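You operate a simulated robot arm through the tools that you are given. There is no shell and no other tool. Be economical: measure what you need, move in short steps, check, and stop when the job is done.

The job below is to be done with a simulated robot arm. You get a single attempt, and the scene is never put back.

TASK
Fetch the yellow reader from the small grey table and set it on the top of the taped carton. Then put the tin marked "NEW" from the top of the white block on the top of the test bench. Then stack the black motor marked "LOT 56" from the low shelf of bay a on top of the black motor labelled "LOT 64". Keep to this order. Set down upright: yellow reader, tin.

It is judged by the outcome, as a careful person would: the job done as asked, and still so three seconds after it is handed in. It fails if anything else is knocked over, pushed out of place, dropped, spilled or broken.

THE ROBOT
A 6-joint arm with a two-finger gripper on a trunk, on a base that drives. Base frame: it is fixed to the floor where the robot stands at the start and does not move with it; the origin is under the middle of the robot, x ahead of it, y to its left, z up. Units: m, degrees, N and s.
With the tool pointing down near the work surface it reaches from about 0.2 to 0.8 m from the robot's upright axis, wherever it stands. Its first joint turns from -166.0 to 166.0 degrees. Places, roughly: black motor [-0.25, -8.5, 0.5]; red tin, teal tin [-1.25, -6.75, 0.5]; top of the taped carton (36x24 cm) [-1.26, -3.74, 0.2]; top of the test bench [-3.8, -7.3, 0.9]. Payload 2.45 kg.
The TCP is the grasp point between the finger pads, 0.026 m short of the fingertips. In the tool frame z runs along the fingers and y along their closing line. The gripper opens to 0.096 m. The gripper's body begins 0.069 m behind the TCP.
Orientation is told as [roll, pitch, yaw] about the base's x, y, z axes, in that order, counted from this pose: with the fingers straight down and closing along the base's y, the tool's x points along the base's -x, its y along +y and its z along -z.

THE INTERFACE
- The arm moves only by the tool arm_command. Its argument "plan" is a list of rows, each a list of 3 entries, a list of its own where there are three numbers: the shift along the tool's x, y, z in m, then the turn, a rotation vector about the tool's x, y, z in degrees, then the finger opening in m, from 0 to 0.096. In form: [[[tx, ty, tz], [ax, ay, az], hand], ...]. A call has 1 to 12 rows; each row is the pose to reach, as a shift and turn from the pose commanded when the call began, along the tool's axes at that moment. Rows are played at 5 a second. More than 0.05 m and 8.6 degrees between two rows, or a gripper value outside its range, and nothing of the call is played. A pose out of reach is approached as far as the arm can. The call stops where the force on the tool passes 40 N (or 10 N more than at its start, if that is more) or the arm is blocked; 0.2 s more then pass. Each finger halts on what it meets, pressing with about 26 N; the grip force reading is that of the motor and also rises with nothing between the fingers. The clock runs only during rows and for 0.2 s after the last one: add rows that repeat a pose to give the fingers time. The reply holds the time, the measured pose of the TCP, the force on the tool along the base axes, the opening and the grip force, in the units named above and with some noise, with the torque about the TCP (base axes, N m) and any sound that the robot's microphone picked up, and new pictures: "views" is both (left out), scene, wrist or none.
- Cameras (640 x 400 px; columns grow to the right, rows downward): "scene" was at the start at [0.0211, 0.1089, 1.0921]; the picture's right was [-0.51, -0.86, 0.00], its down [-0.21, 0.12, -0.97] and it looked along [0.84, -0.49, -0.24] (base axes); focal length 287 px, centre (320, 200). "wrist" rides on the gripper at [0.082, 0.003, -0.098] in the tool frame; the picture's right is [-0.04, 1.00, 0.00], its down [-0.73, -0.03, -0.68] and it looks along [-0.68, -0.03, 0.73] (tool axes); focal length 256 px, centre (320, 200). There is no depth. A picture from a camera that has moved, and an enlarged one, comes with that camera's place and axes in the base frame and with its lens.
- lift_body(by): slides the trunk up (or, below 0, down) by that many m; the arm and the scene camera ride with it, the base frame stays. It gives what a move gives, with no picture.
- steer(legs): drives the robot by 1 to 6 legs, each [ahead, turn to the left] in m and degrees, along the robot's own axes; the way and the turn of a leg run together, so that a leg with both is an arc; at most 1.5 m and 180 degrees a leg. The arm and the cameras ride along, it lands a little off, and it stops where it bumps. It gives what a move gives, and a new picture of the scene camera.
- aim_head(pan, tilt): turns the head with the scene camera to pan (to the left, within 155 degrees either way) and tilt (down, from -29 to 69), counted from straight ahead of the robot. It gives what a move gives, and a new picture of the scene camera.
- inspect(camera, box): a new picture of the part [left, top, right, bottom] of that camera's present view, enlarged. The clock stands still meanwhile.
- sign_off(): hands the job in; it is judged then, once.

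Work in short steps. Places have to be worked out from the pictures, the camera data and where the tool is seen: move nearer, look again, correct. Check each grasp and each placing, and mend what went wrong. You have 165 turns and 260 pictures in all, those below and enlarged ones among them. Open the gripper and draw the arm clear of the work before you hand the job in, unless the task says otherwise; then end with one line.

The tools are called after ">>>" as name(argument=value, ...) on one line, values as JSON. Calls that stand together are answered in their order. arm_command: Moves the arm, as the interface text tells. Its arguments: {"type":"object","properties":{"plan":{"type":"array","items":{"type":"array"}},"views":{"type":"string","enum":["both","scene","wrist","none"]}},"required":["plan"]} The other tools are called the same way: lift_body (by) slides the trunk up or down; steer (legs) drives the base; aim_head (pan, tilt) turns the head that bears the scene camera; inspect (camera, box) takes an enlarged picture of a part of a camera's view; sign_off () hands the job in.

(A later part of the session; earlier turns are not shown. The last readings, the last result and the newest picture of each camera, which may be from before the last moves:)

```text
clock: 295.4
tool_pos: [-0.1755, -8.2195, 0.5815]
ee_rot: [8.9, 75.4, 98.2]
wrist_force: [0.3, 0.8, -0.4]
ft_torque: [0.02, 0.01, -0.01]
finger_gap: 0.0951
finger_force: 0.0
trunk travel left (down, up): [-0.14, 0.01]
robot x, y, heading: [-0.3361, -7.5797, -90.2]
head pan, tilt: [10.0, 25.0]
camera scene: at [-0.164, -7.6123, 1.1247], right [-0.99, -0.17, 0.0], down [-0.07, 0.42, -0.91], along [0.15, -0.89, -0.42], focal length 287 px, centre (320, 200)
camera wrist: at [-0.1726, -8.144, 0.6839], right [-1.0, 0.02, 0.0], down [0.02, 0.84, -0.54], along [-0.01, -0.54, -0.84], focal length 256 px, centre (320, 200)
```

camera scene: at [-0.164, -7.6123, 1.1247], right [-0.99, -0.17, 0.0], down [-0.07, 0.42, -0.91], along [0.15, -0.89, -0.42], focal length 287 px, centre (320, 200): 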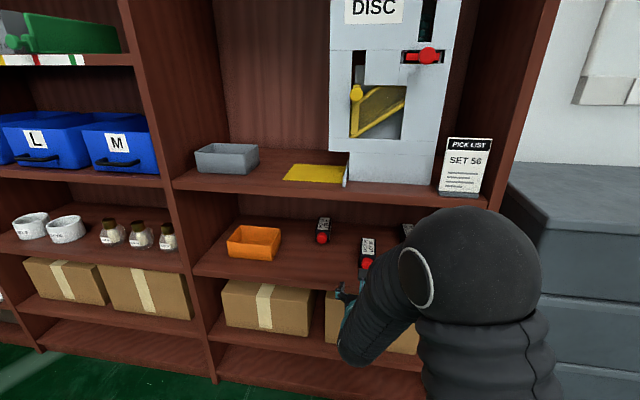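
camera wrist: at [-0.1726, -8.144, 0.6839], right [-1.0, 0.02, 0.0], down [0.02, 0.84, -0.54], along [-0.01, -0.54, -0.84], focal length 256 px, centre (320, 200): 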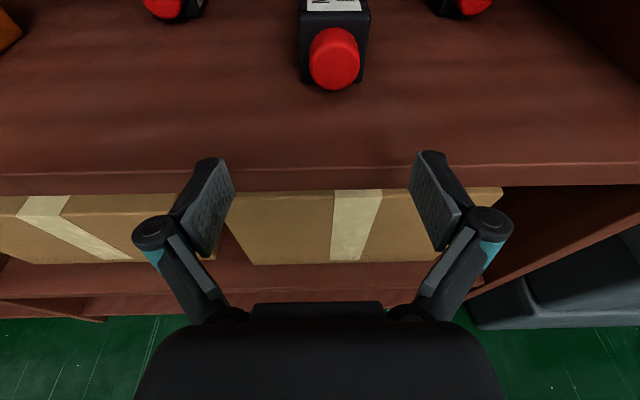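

Motor axis at x≈-0.189. I enter 12 cm with a 9 mm sideways correction.

>>> arm_command(plan=[[[0.005, 0.005, 0.0194], [0, 0, 0], 0.095], [[0.0098, 0.009, 0.0388], [0, 0, 0], 0.095], [[0.0172, 0.009, 0.0679], [0, 0, 0], 0.095], [[0.0246, 0.009, 0.097], [0, 0, 0], 0.095], [[0.0295, 0.009, 0.1164], [0, 0, 0], 0.095], [[0.0295, 0.009, 0.1164], [0, 0, 0], 0.095]])

```text
clock: 296.7
tool_pos: [-0.1851, -8.3349, 0.5789]
ee_rot: [8.9, 75.2, 98.3]
wrist_force: [-5.9, 21.2, 13.6]
ft_torque: [1.57, -0.12, 0.83]
finger_gap: 0.095
finger_force: 0.1
trunk travel left (down, up): [-0.14, 0.01]
robot x, y, heading: [-0.3379, -7.5793, -90.2]
head pan, tilt: [10.0, 25.0]
stopped in row 6: the force on the tool passed its limit at 54 N (the readings are from after the stop); the commanded pose is now the measured one
camera scene: at [-0.1644, -7.6101, 1.1251], right [-0.99, -0.17, 0.0], down [-0.07, 0.42, -0.91], along [0.15, -0.89, -0.42], focal length 287 px, centre (320, 200)
camera wrist: at [-0.1822, -8.2601, 0.6819], right [-1.0, 0.02, 0.0], down [0.01, 0.84, -0.54], along [-0.01, -0.54, -0.84], focal length 256 px, centre (320, 200)
```

scene: 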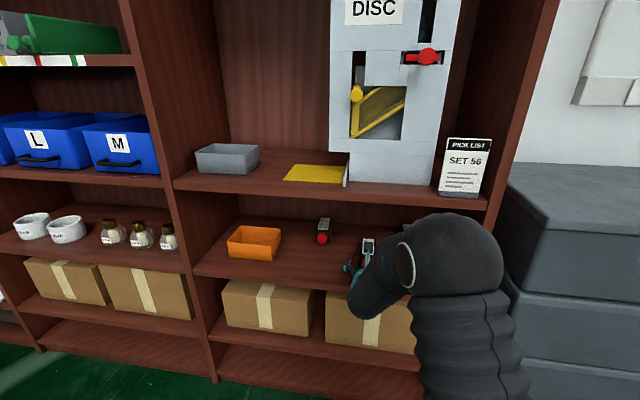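
wrist: 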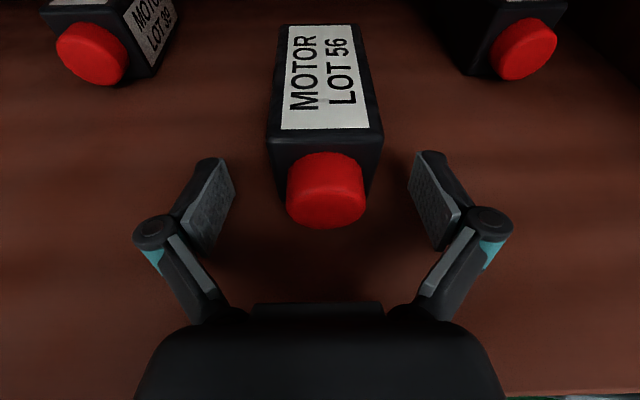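

The gripper's underside met the shelf lip (force and torque point behind the TCP); the motor is untouched. I back out and steepen the tilt to 66° so the wrist rides higher.

>>> arm_command(plan=[[[-0.005, 0, -0.0242], [0, 0, 0], 0.095], [[-0.0128, 0, -0.0484], [0, -1, 0], 0.095], [[-0.0128, 0, -0.0484], [0, -5, 0], 0.095], [[-0.0089, 0, -0.0494], [0, -9.2, 0], 0.095], [[-0.0089, 0, -0.0494], [0, -9.2, 0], 0.095]], views="wrist")

```text
clock: 297.9
tool_pos: [-0.1842, -8.286, 0.5802]
ee_rot: [5.7, 65.9, 94.9]
wrist_force: [0.3, -0.6, -0.4]
ft_torque: [-0.01, -0.01, -0.01]
finger_gap: 0.0948
finger_force: 0.0
trunk travel left (down, up): [-0.14, 0.01]
robot x, y, heading: [-0.3348, -7.5776, -90.0]
head pan, tilt: [10.0, 25.0]
camera wrist: at [-0.1806, -8.2291, 0.6947], right [-1.0, 0.02, 0.0], down [0.02, 0.92, -0.39], along [-0.01, -0.39, -0.92], focal length 256 px, centre (320, 200)
```

wrist: 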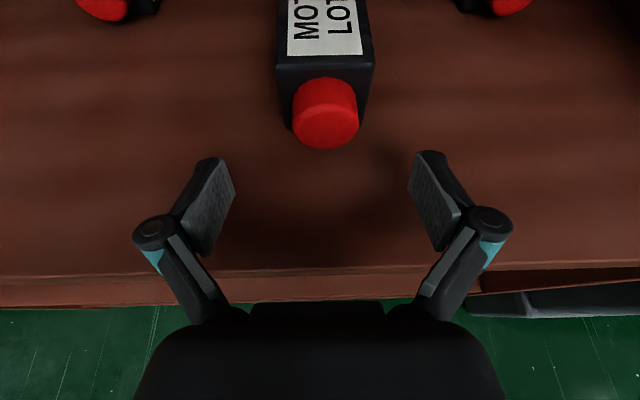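

Good view: motor front face at y≈-8.347, centred within a few mm, 5.3 cm wide. I move in 10 cm around it.

>>> arm_command(plan=[[[0.0095, 0.002, 0.0237], [0, 0, 0], 0.095], [[0.019, 0.003, 0.0474], [0, 0, 0], 0.095], [[0.0284, 0.003, 0.0711], [0, 0, 0], 0.095], [[0.0378, 0.003, 0.0948], [0, 0, 0], 0.095], [[0.0378, 0.003, 0.0948], [0, 0, 0], 0.095]])

```text
clock: 299.1
tool_pos: [-0.1862, -8.3875, 0.5784]
ee_rot: [5.6, 66.0, 94.8]
wrist_force: [0.4, 1.8, 7.0]
ft_torque: [0.19, -0.28, 0.05]
finger_gap: 0.0958
finger_force: 1.2
trunk travel left (down, up): [-0.14, 0.01]
robot x, y, heading: [-0.3334, -7.5759, -90.1]
head pan, tilt: [10.0, 25.0]
camera scene: at [-0.1642, -7.6111, 1.1249], right [-0.99, -0.17, 0.0], down [-0.07, 0.42, -0.91], along [0.15, -0.89, -0.42], focal length 287 px, centre (320, 200)
camera wrist: at [-0.1845, -8.3304, 0.6915], right [-1.0, 0.02, 0.0], down [0.02, 0.92, -0.4], along [-0.01, -0.4, -0.92], focal length 256 px, centre (320, 200)
```

scene: 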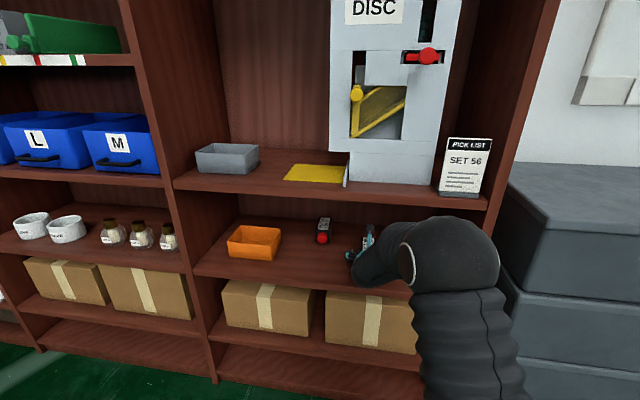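
wrist: 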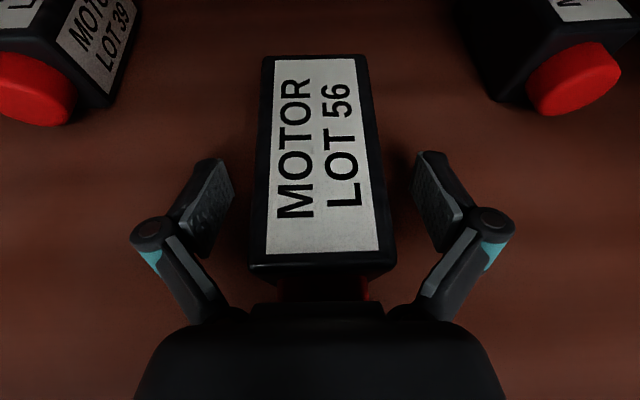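

The motor sits centred between the fingers, with a light 7 N upward touch, so the tips are brushing the shelf. I raise 4 mm, then close slowly.

>>> arm_command(plan=[[[0.0037, 0, -0.0016], [0, 0, 0], 0.095], [[0.0037, 0, -0.0016], [0, 0, 0], 0.08], [[0.0037, 0, -0.0016], [0, 0, 0], 0.068], [[0.0037, 0, -0.0016], [0, 0, 0], 0.06], [[0.0037, 0, -0.0016], [0, 0, 0], 0.05], [[0.0037, 0, -0.0016], [0, 0, 0], 0.03], [[0.0037, 0, -0.0016], [0, 0, 0], 0.0], [[0.0037, 0, -0.0016], [0, 0, 0], 0.0]], views="wrist")

```text
clock: 300.9
tool_pos: [-0.186, -8.3874, 0.5822]
ee_rot: [5.6, 66.2, 94.9]
wrist_force: [9.8, 0.1, 18.2]
ft_torque: [0.04, -0.73, 0.03]
finger_gap: 0.0532
finger_force: 25.8
trunk travel left (down, up): [-0.14, 0.01]
robot x, y, heading: [-0.3383, -7.5799, -90.1]
head pan, tilt: [10.0, 25.0]
camera wrist: at [-0.1829, -8.3298, 0.6958], right [-1.0, 0.02, 0.0], down [0.02, 0.92, -0.4], along [-0.01, -0.4, -0.92], focal length 256 px, centre (320, 200)
```

wrist: 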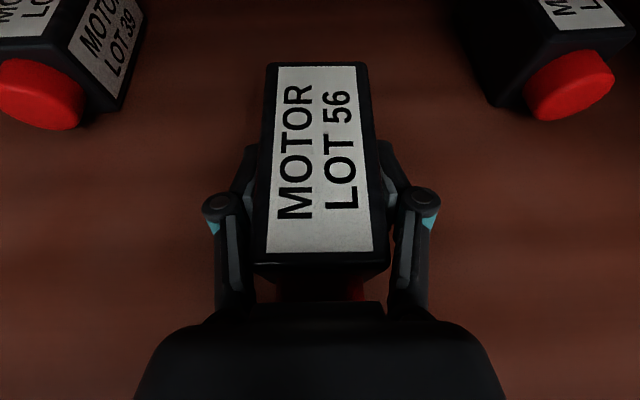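

Gripped at 0.053 m. There is some upward load from the tips on the shelf, so I lift gently 3 cm and check.

>>> arm_command(plan=[[[0.0027, 0, -0.0012], [0, 0, 0], 0.0], [[0.0064, 0, -0.0028], [0, 0, 0], 0.0], [[0.011, 0, -0.0049], [0, 0, 0], 0.0], [[0.0183, 0, -0.0081], [0, 0, 0], 0.0], [[0.0274, 0, -0.0122], [0, 0, 0], 0.0], [[0.0274, 0, -0.0122], [0, 0, 0], 0.0]])

>>> inspect(camera="scene", box=[320, 190, 440, 290])

```text
clock: 302.3
tool_pos: [-0.1862, -8.3874, 0.6093]
ee_rot: [5.6, 65.9, 94.9]
wrist_force: [-0.2, 0.0, -4.2]
ft_torque: [0.01, 0.02, -0.01]
finger_gap: 0.0534
finger_force: 26.3
trunk travel left (down, up): [-0.14, 0.01]
robot x, y, heading: [-0.3382, -7.5806, -90.5]
head pan, tilt: [10.0, 25.0]
camera scene: at [-0.1639, -7.6121, 1.1247], right [-0.99, -0.17, 0.0], down [-0.07, 0.42, -0.91], along [0.15, -0.89, -0.42], focal length 287 px, centre (320, 200)
camera wrist: at [-0.183, -8.3312, 0.7236], right [-1.0, 0.02, 0.0], down [0.02, 0.92, -0.39], along [-0.01, -0.39, -0.92], focal length 256 px, centre (320, 200)
```

scene: 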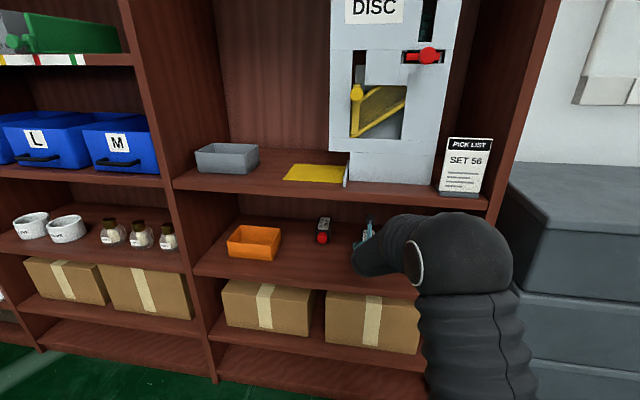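
wrist: 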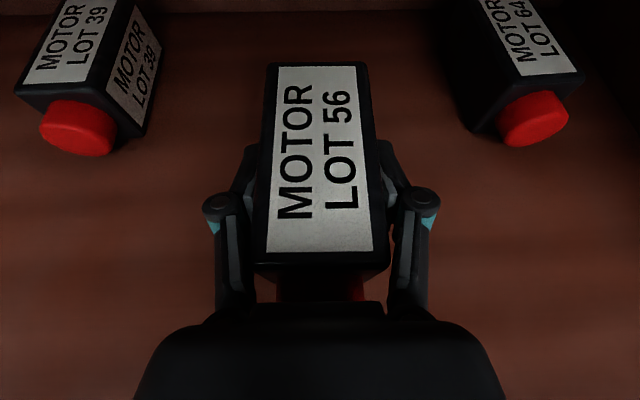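

```text
4.00 times, centred on (380, 240) of scene
camera zoom: at [-0.1639, -7.6121, 1.1247], right [-0.99, -0.17, 0.0], down [-0.07, 0.42, -0.91], along [0.15, -0.89, -0.42], focal length 1148 px, centre (80, 40)
```

zoom: 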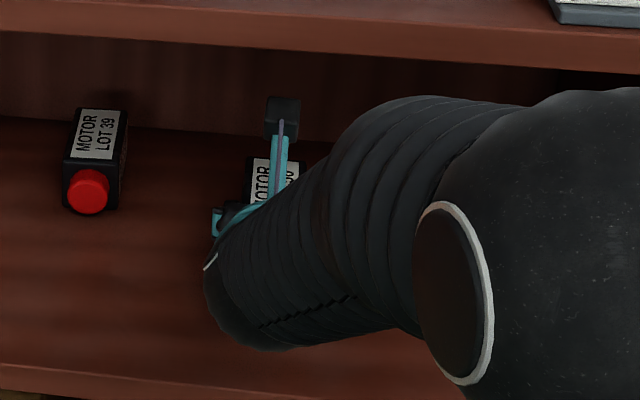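

LOT 56 is held level (about 0.4 kg), its top at z≈0.598 when it stood on the shelf. I zoom the wrist view on LOT 64 for exact corners.

>>> inspect(camera="wrist", box=[420, 0, 640, 170])

```text
2.35 times, centred on (530, 85) of wrist
camera zoom: at [-0.183, -8.3312, 0.7236], right [-1.0, 0.02, 0.0], down [0.02, 0.92, -0.39], along [-0.01, -0.39, -0.92], focal length 602 px, centre (-174, 471)
```

zoom: 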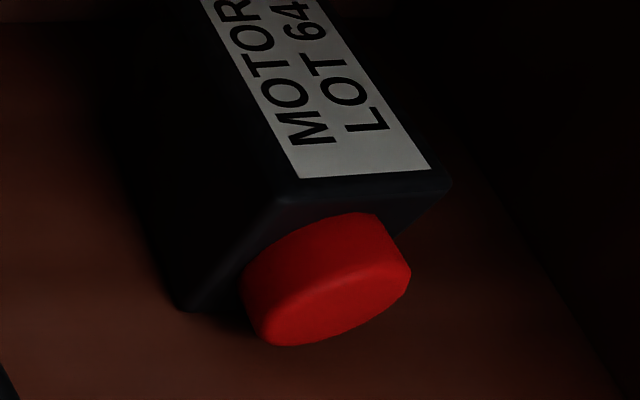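

LOT 64's front centre is at about (-0.3415, -8.470), its axis turned 3.7°. Reaching that deep, the forearm would come near the upper shelf, so I'll withdraw with the motor, lower the trunk for a flatter arm, and level and yaw the tool outside.

>>> arm_command(plan=[[[0.0251, 0, -0.0112], [0, 0, 0], 0.0], [[0.0502, 0, -0.0223], [0, 0, 0], 0.0], [[0.034, 0, -0.0588], [0, 0, 0], 0.0], [[0.0177, 0, -0.0953], [0, 0, 0], 0.0], [[0.0014, 0, -0.1318], [0, 0, 0], 0.0], [[-0.0149, 0, -0.1683], [0, 0, 0], 0.0], [[-0.0312, 0, -0.2048], [0, 0, 0], 0.0], [[-0.0475, 0, -0.2413], [0, 0, 0], 0.0], [[-0.0475, 0, -0.2413], [0, 0, 0], 0.0]])

```text
clock: 304.3
tool_pos: [-0.1855, -8.1467, 0.6628]
ee_rot: [5.7, 65.9, 95.0]
wrist_force: [0.7, -0.2, -3.7]
ft_torque: [0.05, -0.01, -0.01]
finger_gap: 0.0531
finger_force: 25.9
trunk travel left (down, up): [-0.14, 0.01]
robot x, y, heading: [-0.3368, -7.5779, -90.4]
head pan, tilt: [10.0, 25.0]
camera scene: at [-0.1639, -7.612, 1.1247], right [-0.99, -0.17, 0.0], down [-0.07, 0.42, -0.91], along [0.15, -0.89, -0.42], focal length 287 px, centre (320, 200)
camera wrist: at [-0.182, -8.0901, 0.7771], right [-1.0, 0.02, 0.0], down [0.02, 0.92, -0.39], along [-0.01, -0.39, -0.92], focal length 256 px, centre (320, 200)
```

scene: 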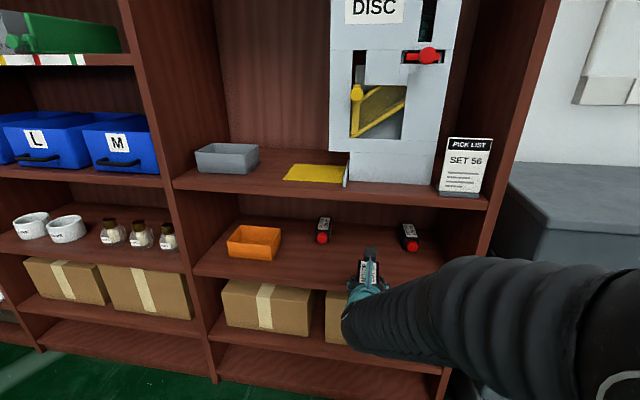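
wrist: 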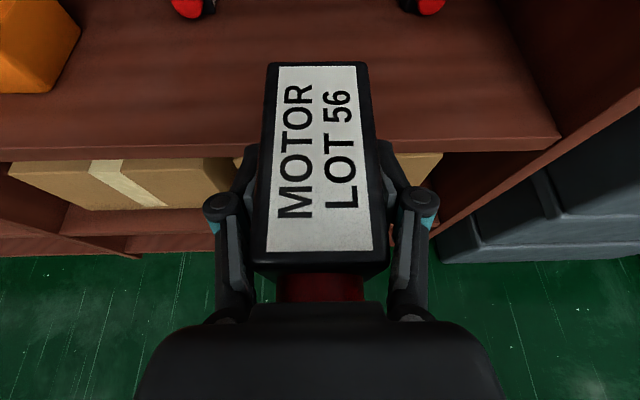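

Motor held well. I lower the trunk 0.13 m, then raise the tool, leveling it (about 2.4° roll), yawing 4.9°, flattening the pitch, and shifting in front of LOT 64.

>>> lift_body(by=-0.13)

>>> arm_command(plan=[[[0.0203, 0.0, -0.0089], [0, 0, 0], 0], [[0.0405, 0.0, -0.0178], [0, 0, 0], 0], [[0.0608, 0.0, -0.0267], [0.5, 1, 0.1], 0], [[0.0811, 0.0, -0.0355], [1, 2, 0.1], 0], [[0.1014, 0.03, -0.0444], [1.5, 3, 0.2], 0], [[0.1216, 0.06, -0.0533], [2.25, 4, 0.3], 0], [[0.1216, 0.09, -0.0533], [3, 5, 0.3], 0], [[0.1216, 0.12, -0.0533], [3.5, 5.5, 0.4], 0], [[0.1216, 0.15, -0.0533], [4, 6, 0.4], 0], [[0.1216, 0.1824, -0.0533], [4.5, 6, 0.5], 0], [[0.1216, 0.1824, -0.0533], [4.5, 6, 0.5], 0]])

```text
clock: 305.9
tool_pos: [-0.1851, -8.1472, 0.5331]
ee_rot: [5.6, 65.9, 95.0]
wrist_force: [0.5, 0.2, -4.1]
ft_torque: [0.0, 0.01, 0.0]
finger_gap: 0.0528
finger_force: 25.4
trunk travel left (down, up): [-0.01, 0.14]
robot x, y, heading: [-0.3401, -7.5816, -90.2]
head pan, tilt: [10.0, 25.0]
```

```text
clock: 308.3
tool_pos: [-0.316, -8.1435, 0.6804]
ee_rot: [2.9, 71.7, 94.9]
wrist_force: [-0.5, 0.1, -4.2]
ft_torque: [0.0, 0.01, 0.02]
finger_gap: 0.0523
finger_force: 25.9
out of reach, approached as far as the arm can: row 9, 10, 11
trunk travel left (down, up): [-0.01, 0.14]
robot x, y, heading: [-0.3375, -7.5815, -90.3]
head pan, tilt: [10.0, 25.0]
camera scene: at [-0.1641, -7.6118, 0.9947], right [-0.99, -0.17, 0.0], down [-0.07, 0.42, -0.91], along [0.15, -0.89, -0.42], focal length 287 px, centre (320, 200)
camera wrist: at [-0.319, -8.0767, 0.7871], right [-1.0, -0.02, -0.02], down [-0.01, 0.88, -0.48], along [0.03, -0.48, -0.88], focal length 256 px, centre (320, 200)
```

scene: 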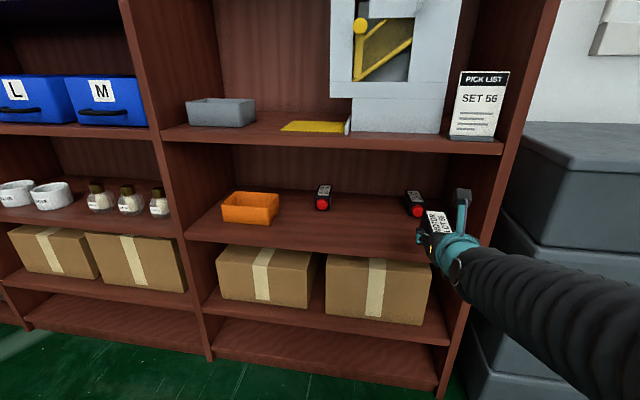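
wrist: 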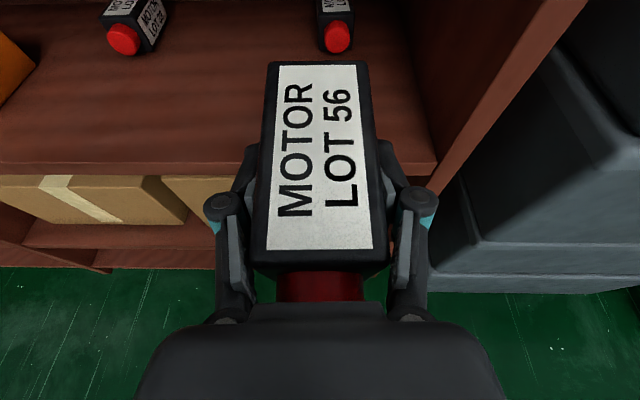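

The arm is too folded to reach the full sideways shift here. Moving forward should open the fold, so I advance 9 cm (motor still above the shelf and short of LOT 64) and look.

>>> arm_command(plan=[[[0.0094, 0, 0.0285], [0, 0, 0], 0], [[0.0188, 0, 0.057], [0, 0, 0], 0], [[0.0283, 0, 0.0854], [0, 0, 0], 0], [[0.0283, 0, 0.0854], [0, 0, 0], 0]])

```text
clock: 309.3
tool_pos: [-0.2989, -8.2355, 0.68]
ee_rot: [1.8, 71.7, 94.7]
wrist_force: [-0.2, -0.4, -5.0]
ft_torque: [-0.02, -0.02, 0.01]
finger_gap: 0.052
finger_force: 25.6
out of reach, approached as far as the arm can: row 1, 2, 3, 4
trunk travel left (down, up): [-0.01, 0.14]
robot x, y, heading: [-0.3375, -7.5751, -90.4]
head pan, tilt: [10.0, 25.0]
camera scene: at [-0.1641, -7.6119, 0.9947], right [-0.99, -0.17, 0.0], down [-0.07, 0.42, -0.91], along [0.15, -0.89, -0.42], focal length 287 px, centre (320, 200)
camera wrist: at [-0.3038, -8.1671, 0.7882], right [-1.0, -0.04, -0.03], down [-0.02, 0.87, -0.49], along [0.05, -0.48, -0.87], focal length 256 px, centre (320, 200)
```

scene: 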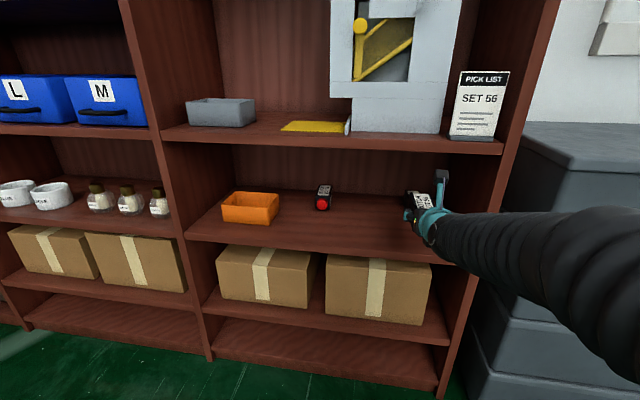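
wrist: 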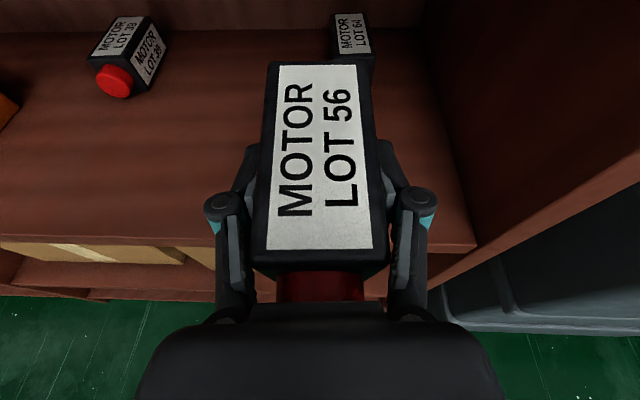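

The folded arm swings its elbow sideways and limits the reach. I'll back the base 0.3 m, extend the arm in open space to a straighter shape, then drive it in.

>>> steer(legs=[[-0.3, 0]])

>>> arm_command(plan=[[[0.0, 0, 0.0], [0, 0, 0], 0], [[0.0126, 0, 0.038], [0, 0, 0], 0], [[0.0251, 0, 0.0759], [0, 0, 0], 0], [[0.0377, 0, 0.1139], [0, 0, 0], 0], [[0.0502, 0, 0.1518], [0, 0, 0], 0], [[0.0628, 0, 0.1898], [0, 0, 0], 0], [[0.0754, 0, 0.2278], [0, 0, 0], 0], [[0.0754, 0, 0.2278], [0, 0, 0], 0]])

```text
clock: 311.4
tool_pos: [-0.3008, -7.9329, 0.6803]
ee_rot: [1.7, 71.8, 94.3]
wrist_force: [-0.4, 0.3, -4.3]
ft_torque: [0.01, 0.0, -0.01]
finger_gap: 0.0516
finger_force: 26.1
trunk travel left (down, up): [-0.01, 0.14]
robot x, y, heading: [-0.3377, -7.2774, -90.7]
head pan, tilt: [10.0, 25.0]
camera scene: at [-0.1623, -7.3114, 0.9947], right [-0.99, -0.16, 0.0], down [-0.07, 0.42, -0.91], along [0.15, -0.89, -0.42], focal length 287 px, centre (320, 200)
```

scene: 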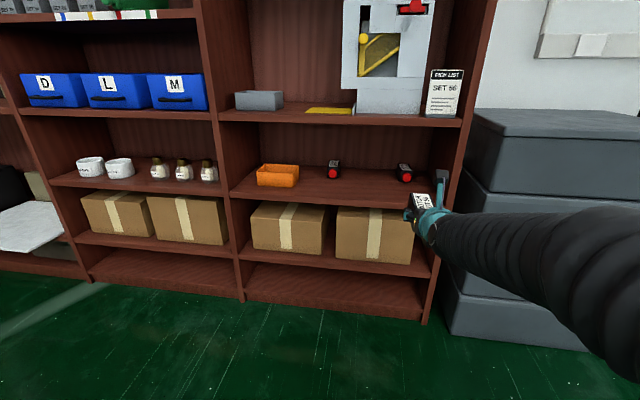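

```text
clock: 313.2
tool_pos: [-0.2933, -8.1594, 0.6842]
ee_rot: [35.1, 68.6, 128.4]
wrist_force: [0.3, 0.7, -4.0]
ft_torque: [-0.07, 0.02, -0.03]
finger_gap: 0.0515
finger_force: 26.1
out of reach, approached as far as the arm can: row 7, 8
trunk travel left (down, up): [-0.01, 0.14]
robot x, y, heading: [-0.3356, -7.2783, -90.6]
head pan, tilt: [10.0, 25.0]
camera scene: at [-0.1622, -7.3115, 0.9947], right [-0.99, -0.16, 0.0], down [-0.07, 0.42, -0.91], along [0.15, -0.89, -0.42], focal length 287 px, centre (320, 200)
camera wrist: at [-0.2799, -8.0894, 0.7904], right [-0.98, -0.08, 0.17], down [-0.15, 0.86, -0.49], along [-0.11, -0.5, -0.86], focal length 256 px, centre (320, 200)
```

scene: 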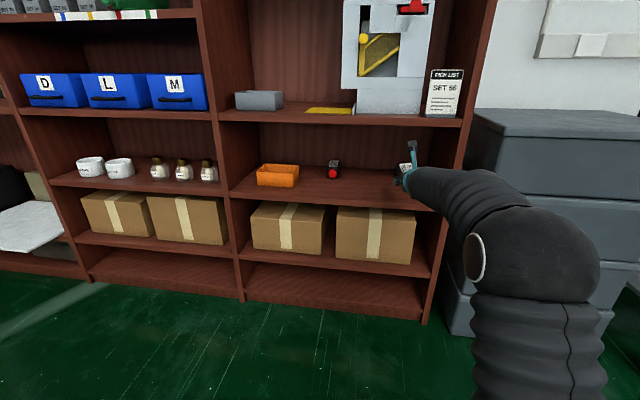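
wrist: 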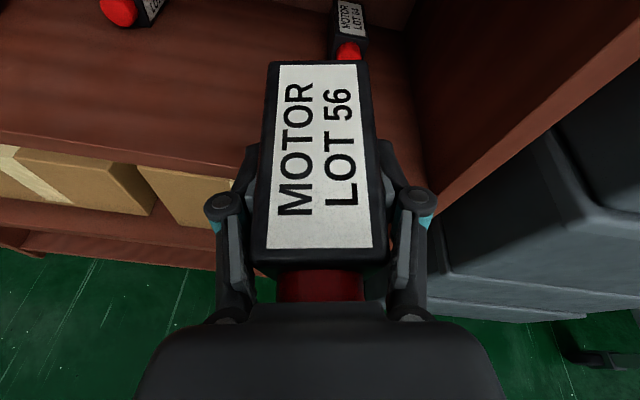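

The last rows exceeded reach and rolled the tool. I pull back 6 cm to a reachable pose and check the attitude.

>>> arm_command(plan=[[[-0.0095, 0, -0.0285], [0, 0, 0], 0], [[-0.019, 0, -0.057], [0, 0, 0], 0], [[-0.019, 0, -0.057], [0, 0, 0], 0], [[-0.019, 0, -0.057], [0, 0, 0], 0]])

```text
clock: 314.2
tool_pos: [-0.2964, -8.0997, 0.6816]
ee_rot: [-3.2, 71.6, 89.1]
wrist_force: [0.3, 0.1, -4.1]
ft_torque: [0.0, 0.06, -0.05]
finger_gap: 0.0514
finger_force: 25.9
out of reach, approached as far as the arm can: row 1, 2, 3
trunk travel left (down, up): [-0.01, 0.14]
robot x, y, heading: [-0.3356, -7.2779, -90.8]
head pan, tilt: [10.0, 25.0]
camera scene: at [-0.1622, -7.3115, 0.9947], right [-0.99, -0.16, 0.0], down [-0.07, 0.42, -0.91], along [0.15, -0.89, -0.42], focal length 287 px, centre (320, 200)
camera wrist: at [-0.3032, -8.0317, 0.7895], right [-1.0, -0.02, -0.06], down [0.01, 0.88, -0.48], along [0.06, -0.48, -0.87], focal length 256 px, centre (320, 200)
```

scene: 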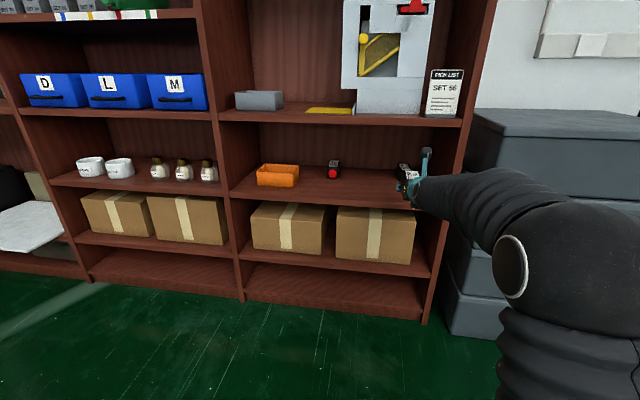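
wrist: 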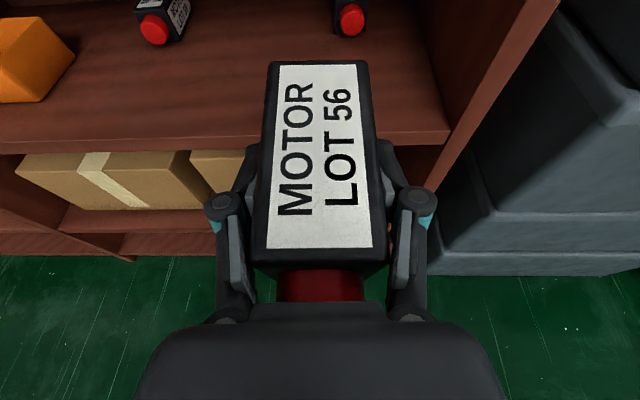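

The held motor must return to the 66° pitch it was gripped at to sit level. I correct pitch, roll and yaw, lower 2 cm, and shift 3.7 cm sideways.

>>> arm_command(plan=[[[-0.0095, 0.0, -0.0073], [0.4, -1.9, -0.5], 0], [[-0.019, 0.0, -0.0147], [0.9, -3.7, -1.0], 0], [[-0.0285, 0, -0.022], [1.33, -5.6, -1.5], 0], [[-0.0285, 0.018, -0.022], [1.33, -5.6, -1.5], 0], [[-0.0285, 0.037, -0.022], [1.33, -5.6, -1.5], 0], [[-0.0285, 0.037, -0.022], [1.33, -5.6, -1.5], 0], [[-0.0285, 0.037, -0.022], [1.33, -5.6, -1.5], 0]])

```text
clock: 315.8
tool_pos: [-0.3362, -8.0728, 0.6608]
ee_rot: [3.4, 66.1, 97.8]
wrist_force: [-0.6, -0.6, -3.4]
ft_torque: [0.05, 0.01, 0.0]
finger_gap: 0.0512
finger_force: 25.9
out of reach, approached as far as the arm can: row 3, 4
trunk travel left (down, up): [-0.01, 0.14]
robot x, y, heading: [-0.3348, -7.2786, -90.8]
head pan, tilt: [10.0, 25.0]
camera scene: at [-0.1623, -7.3115, 0.9947], right [-0.99, -0.16, 0.0], down [-0.07, 0.42, -0.91], along [0.15, -0.89, -0.42], focal length 287 px, centre (320, 200)
camera wrist: at [-0.3397, -8.0154, 0.7752], right [-1.0, -0.06, -0.01], down [-0.05, 0.92, -0.4], along [0.04, -0.4, -0.92], focal length 256 px, centre (320, 200)
```

scene: 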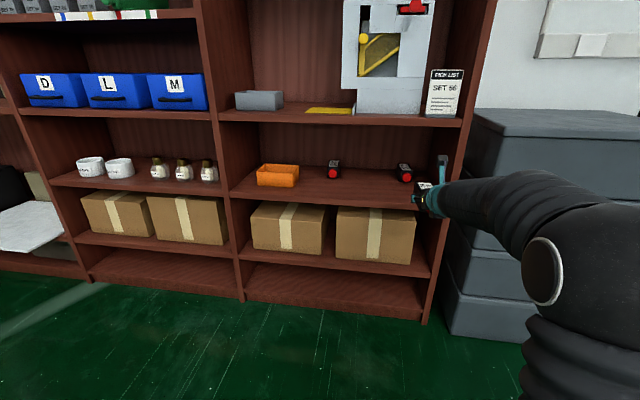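
wrist: 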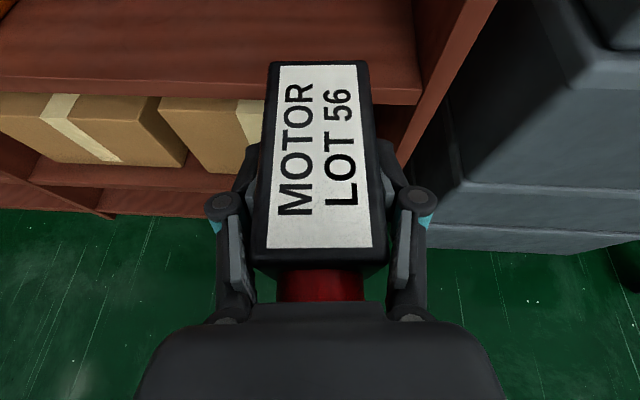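

The tool is now squarely lined up with LOT 64's axis, pitch restored, and clear of the upper shelf. I drive in 0.3 m first and check.

>>> steer(legs=[[0.3, 0]])

>>> arm_command(plan=[[[0, 0, 0], [0.0, 0, 0.7], 0], [[0, 0, 0], [-0.3, 0, 1.4], 0], [[0, 0, 0], [-0.3, 0, 1.4], 0]], views="wrist")

```text
clock: 317.8
tool_pos: [-0.3429, -8.37, 0.6601]
ee_rot: [3.6, 66.1, 97.6]
wrist_force: [-1.0, 0.3, -3.5]
ft_torque: [0.0, 0.01, -0.01]
finger_gap: 0.0513
finger_force: 25.6
trunk travel left (down, up): [-0.01, 0.14]
robot x, y, heading: [-0.3372, -7.5716, -90.9]
head pan, tilt: [10.0, 25.0]
camera scene: at [-0.1659, -7.6099, 0.9947], right [-0.99, -0.16, 0.0], down [-0.07, 0.42, -0.91], along [0.15, -0.89, -0.42], focal length 287 px, centre (320, 200)
```

scene: 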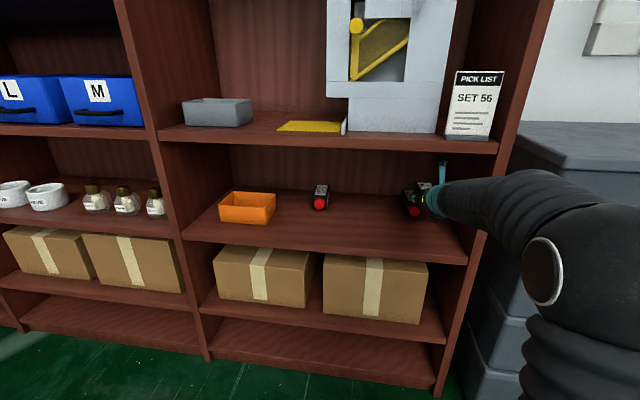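

```text
clock: 318.6
tool_pos: [-0.3425, -8.369, 0.6596]
ee_rot: [0.8, 66.2, 94.0]
wrist_force: [-0.6, 0.6, -3.8]
ft_torque: [0.0, -0.02, 0.01]
finger_gap: 0.0508
finger_force: 26.3
trunk travel left (down, up): [-0.01, 0.14]
robot x, y, heading: [-0.3345, -7.5753, -90.9]
head pan, tilt: [10.0, 25.0]
camera wrist: at [-0.347, -8.313, 0.7749], right [-1.0, -0.04, -0.03], down [-0.03, 0.92, -0.4], along [0.05, -0.4, -0.92], focal length 256 px, centre (320, 200)
```

wrist: 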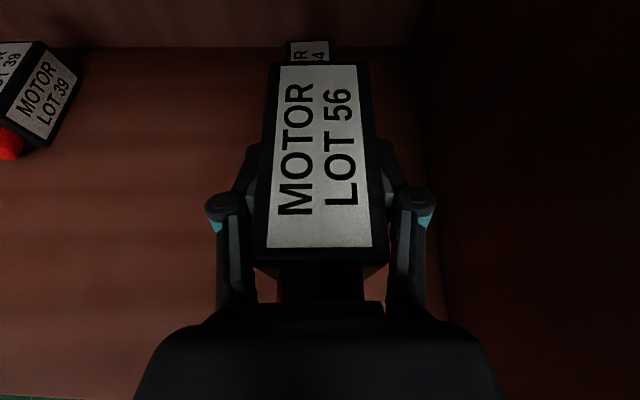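

LOT 64 peeks out behind the held motor. I zoom in for its exact lateral position.

>>> inspect(camera="wrist", box=[240, 20, 400, 120])

>>> inspect(camera="scene", box=[370, 150, 490, 240])

```text
4.00 times, centred on (320, 70) of wrist
camera zoom: at [-0.347, -8.313, 0.7749], right [-1.0, -0.04, -0.03], down [-0.03, 0.92, -0.4], along [0.05, -0.4, -0.92], focal length 1024 px, centre (320, 720)
```

zoom: 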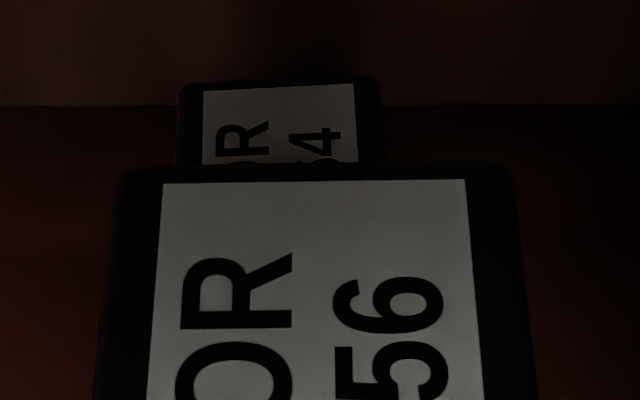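

```text
4.44 times, centred on (430, 195) of scene
camera zoom: at [-0.1659, -7.6099, 0.9947], right [-0.99, -0.16, 0.0], down [-0.07, 0.42, -0.91], along [0.15, -0.89, -0.42], focal length 1276 px, centre (-169, 222)
```

zoom: 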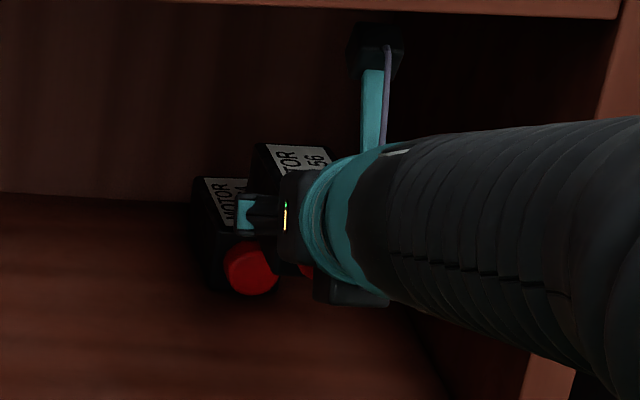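

LOT 64 lies about 1 cm left of the tool plane, with its rear edge at y≈-8.568. I need TCP at about (-0.326, -8.50). I drive 0.13 m in, with 3 cm vertical clearance.

>>> steer(legs=[[0.13, 0]])

>>> arm_command(plan=[[[0, -0.009, 0], [0, 0, 0], 0], [[0, -0.0185, 0], [0, 0, 0], 0], [[0, -0.0185, 0], [0, 0, 0], 0]], views="wrist")

>>> inspect(camera="scene", box=[350, 130, 490, 240])

```text
clock: 319.9
tool_pos: [-0.3457, -8.4981, 0.6612]
ee_rot: [0.7, 66.3, 94.0]
wrist_force: [0.0, -0.9, -4.1]
ft_torque: [-0.01, -0.01, -0.04]
finger_gap: 0.0508
finger_force: 26.0
trunk travel left (down, up): [-0.01, 0.14]
robot x, y, heading: [-0.3415, -7.704, -90.8]
head pan, tilt: [10.0, 25.0]
camera scene: at [-0.1679, -7.7395, 0.9947], right [-0.99, -0.16, 0.0], down [-0.07, 0.42, -0.91], along [0.14, -0.89, -0.42], focal length 287 px, centre (320, 200)
```

scene: 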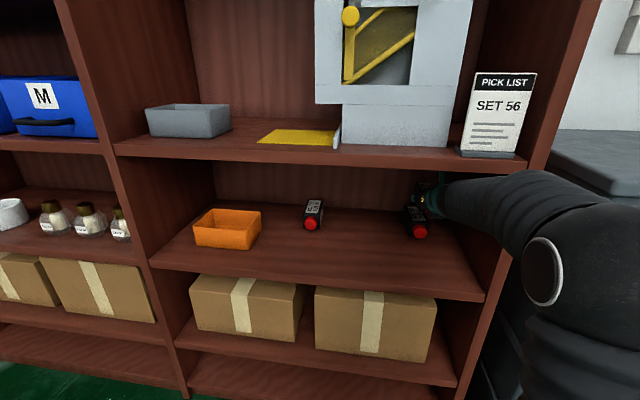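

```text
clock: 320.7
tool_pos: [-0.3277, -8.4977, 0.6603]
ee_rot: [0.6, 66.2, 94.0]
wrist_force: [-0.6, -0.9, -3.4]
ft_torque: [-0.01, -0.03, -0.01]
finger_gap: 0.0509
finger_force: 26.5
trunk travel left (down, up): [-0.01, 0.14]
robot x, y, heading: [-0.3463, -7.7077, -90.8]
head pan, tilt: [10.0, 25.0]
camera wrist: at [-0.3319, -8.441, 0.7751], right [-1.0, -0.04, -0.03], down [-0.03, 0.92, -0.4], along [0.05, -0.4, -0.92], focal length 256 px, centre (320, 200)
```

wrist: 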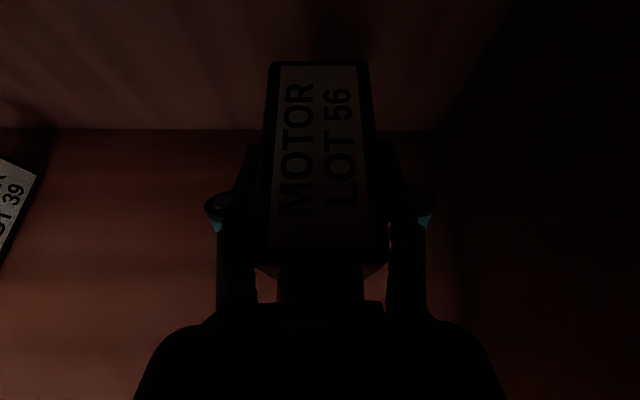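

```text
3.64 times, centred on (420, 185) of scene
camera zoom: at [-0.1679, -7.7395, 0.9947], right [-0.99, -0.16, 0.0], down [-0.07, 0.42, -0.91], along [0.14, -0.89, -0.42], focal length 1044 px, centre (-44, 254)
```

zoom: 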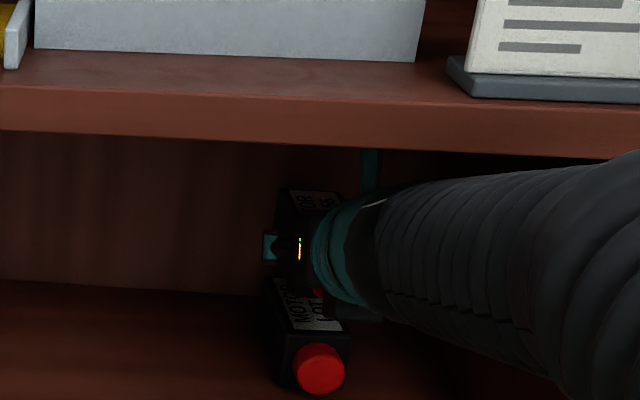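

The motor hangs right above LOT 64. I lower 2 cm in small steps.

>>> arm_command(plan=[[[-0.0064, 0, 0.0028], [0, 0, 0], 0], [[-0.0128, 0, 0.0057], [0, 0, 0], 0], [[-0.0183, 0, 0.0081], [0, 0, 0], 0], [[-0.0183, 0, 0.0081], [0, 0, 0], 0]], views="none")

>>> inspect(camera="scene", box=[380, 170, 460, 240])

```text
clock: 321.7
tool_pos: [-0.3281, -8.497, 0.6401]
ee_rot: [0.7, 66.2, 94.0]
wrist_force: [0.5, -0.2, -4.8]
ft_torque: [0.03, 0.02, 0.02]
finger_gap: 0.0509
finger_force: 25.9
trunk travel left (down, up): [-0.01, 0.14]
robot x, y, heading: [-0.3394, -7.7048, -91.2]
head pan, tilt: [10.0, 25.0]
```

```text
5.71 times, centred on (420, 205) of scene
camera zoom: at [-0.1679, -7.7395, 0.9947], right [-0.99, -0.16, 0.0], down [-0.07, 0.42, -0.91], along [0.14, -0.89, -0.42], focal length 1640 px, centre (-251, 171)
```

zoom: 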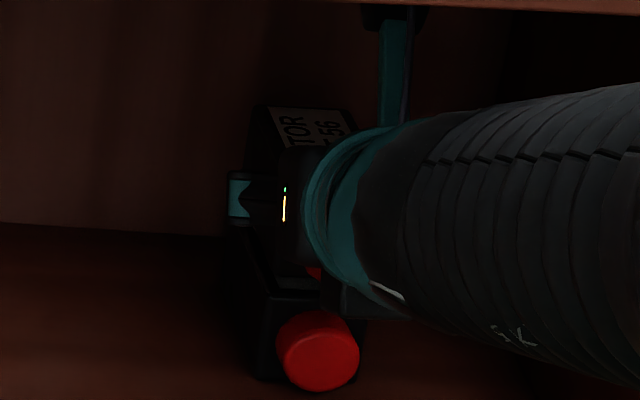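

No contact yet at TCP 0.640. I continue in 2 mm steps.

>>> arm_command(plan=[[[-0.0018, 0, 0.0008], [0, 0, 0], 0], [[-0.0037, 0, 0.0016], [0, 0, 0], 0], [[-0.0055, 0, 0.0024], [0, 0, 0], 0], [[-0.0055, 0, 0.0024], [0, 0, 0], 0]], views="none")

```text
clock: 322.7
tool_pos: [-0.327, -8.4975, 0.6356]
ee_rot: [0.7, 66.2, 94.0]
wrist_force: [0.1, -0.7, -3.4]
ft_torque: [-0.02, 0.0, -0.01]
finger_gap: 0.0506
finger_force: 25.6
trunk travel left (down, up): [-0.01, 0.14]
robot x, y, heading: [-0.3377, -7.7043, -90.9]
head pan, tilt: [10.0, 25.0]
```

>>> arm_command(plan=[[[-0.0018, 0, 0.0008], [0, 0, 0], 0], [[-0.0037, 0, 0.0016], [0, 0, 0], 0], [[-0.0055, 0, 0.0024], [0, 0, 0], 0], [[-0.0055, 0, 0.0024], [0, 0, 0], 0]], views="none")

```text
clock: 323.7
tool_pos: [-0.327, -8.4974, 0.6336]
ee_rot: [0.7, 66.5, 94.1]
wrist_force: [-1.7, -4.9, 14.9]
ft_torque: [0.4, 0.53, 0.18]
finger_gap: 0.0505
finger_force: 26.0
trunk travel left (down, up): [-0.01, 0.14]
robot x, y, heading: [-0.3443, -7.7062, -90.5]
head pan, tilt: [10.0, 25.0]
```

Contact at TCP 0.6336, just where one motor height predicts. I ease off 1 mm and open slowly, holding position, then look.

>>> arm_command(plan=[[[0.0009, 0, -0.0004], [0, 0, 0], 0.045], [[0.0009, 0, -0.0004], [0, 0, 0], 0.05], [[0.0009, 0, -0.0004], [0, 0, 0], 0.053], [[0.0009, 0, -0.0004], [0, 0, 0], 0.056], [[0.0009, 0, -0.0004], [0, 0, 0], 0.06], [[0.0009, 0, -0.0004], [0, 0, 0], 0.066], [[0.0009, 0, -0.0004], [0, 0, 0], 0.072], [[0.0009, 0, -0.0004], [0, 0, 0], 0.072]], views="wrist")

>>> inspect(camera="scene", box=[380, 170, 460, 240])

>>> inspect(camera="wrist", box=[200, 40, 440, 300])

```text
clock: 325.5
tool_pos: [-0.3282, -8.4968, 0.6288]
ee_rot: [0.7, 66.3, 94.0]
wrist_force: [-0.9, 0.3, 0.9]
ft_torque: [0.04, -0.03, 0.01]
finger_gap: 0.0719
finger_force: 0.1
trunk travel left (down, up): [-0.01, 0.14]
robot x, y, heading: [-0.3423, -7.705, -91.2]
head pan, tilt: [10.0, 25.0]
camera wrist: at [-0.3322, -8.4404, 0.7445], right [-1.0, -0.04, -0.03], down [-0.03, 0.92, -0.4], along [0.05, -0.4, -0.92], focal length 256 px, centre (320, 200)
```

wrist: 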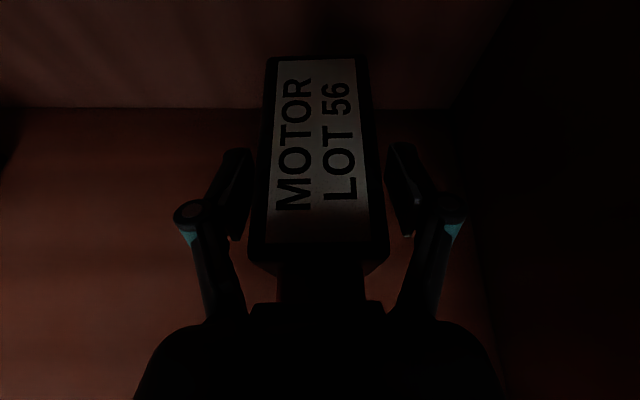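

```text
5.71 times, centred on (420, 205) of scene
camera zoom: at [-0.1679, -7.7393, 0.9947], right [-0.99, -0.16, 0.0], down [-0.07, 0.42, -0.91], along [0.14, -0.89, -0.42], focal length 1640 px, centre (-251, 171)
```

zoom: 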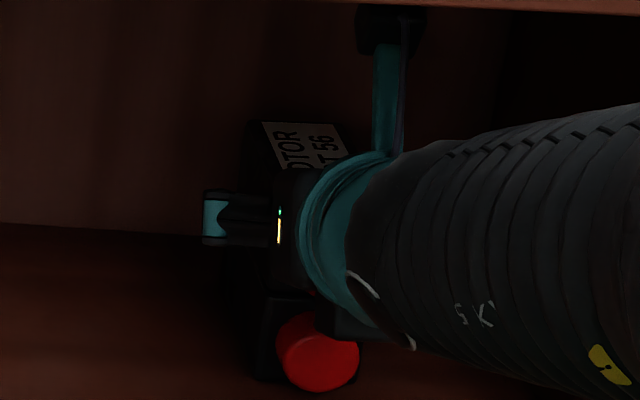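

```text
1.54 times, centred on (320, 170) of wrist
camera zoom: at [-0.3322, -8.4404, 0.7445], right [-1.0, -0.04, -0.03], down [-0.03, 0.92, -0.4], along [0.05, -0.4, -0.92], focal length 394 px, centre (320, 246)
```

zoom: 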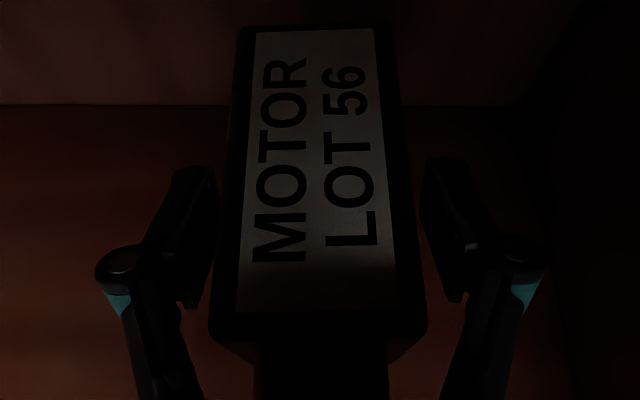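

LOT 56 rests on LOT 64 with the fingers clear on both sides. I open wider, rise 3 mm, then drive the base straight back so that the arm keeps its shape.

>>> arm_command(plan=[[[0.0015, 0, -0.0006], [0, 0, 0], 0.08], [[0.0027, 0, -0.0012], [0, 0, 0], 0.09], [[0.0027, 0, -0.0012], [0, 0, 0], 0.092]], views="none")

>>> steer(legs=[[-0.15, 0]])

>>> inspect(camera="scene", box=[340, 140, 480, 240])

```text
clock: 326.3
tool_pos: [-0.3275, -8.4972, 0.6337]
ee_rot: [0.7, 66.2, 94.0]
wrist_force: [-0.6, 0.8, -0.4]
ft_torque: [-0.01, 0.0, -0.04]
finger_gap: 0.0918
finger_force: 0.0
trunk travel left (down, up): [-0.01, 0.14]
robot x, y, heading: [-0.3373, -7.7062, -90.7]
head pan, tilt: [10.0, 25.0]
```

```text
clock: 327.6
tool_pos: [-0.3234, -8.3458, 0.6331]
ee_rot: [0.7, 66.3, 94.1]
wrist_force: [-0.7, 0.5, 0.1]
ft_torque: [-0.01, 0.01, -0.04]
finger_gap: 0.092
finger_force: 0.0
trunk travel left (down, up): [-0.01, 0.14]
robot x, y, heading: [-0.3406, -7.554, -90.8]
head pan, tilt: [10.0, 25.0]
camera scene: at [-0.1656, -7.5895, 0.9947], right [-0.99, -0.16, 0.0], down [-0.07, 0.42, -0.91], along [0.15, -0.89, -0.42], focal length 287 px, centre (320, 200)
```

scene: 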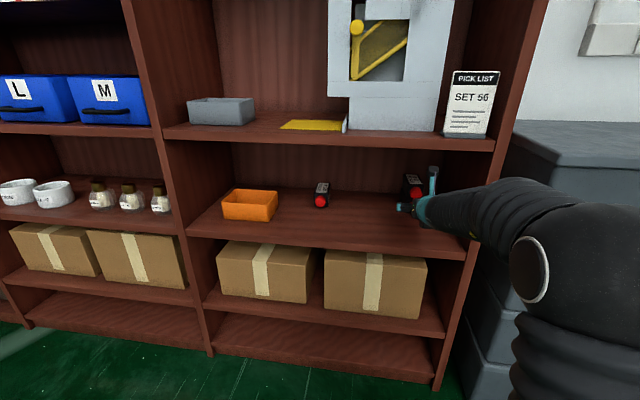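

```text
4.00 times, centred on (410, 190) of scene
camera zoom: at [-0.1656, -7.5895, 0.9947], right [-0.99, -0.16, 0.0], down [-0.07, 0.42, -0.91], along [0.15, -0.89, -0.42], focal length 1148 px, centre (-40, 240)
```

zoom: 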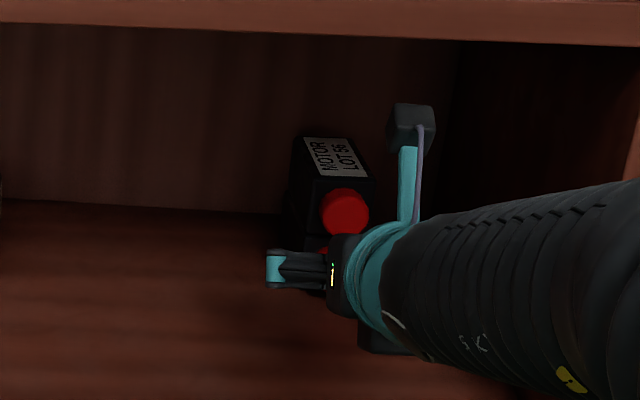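

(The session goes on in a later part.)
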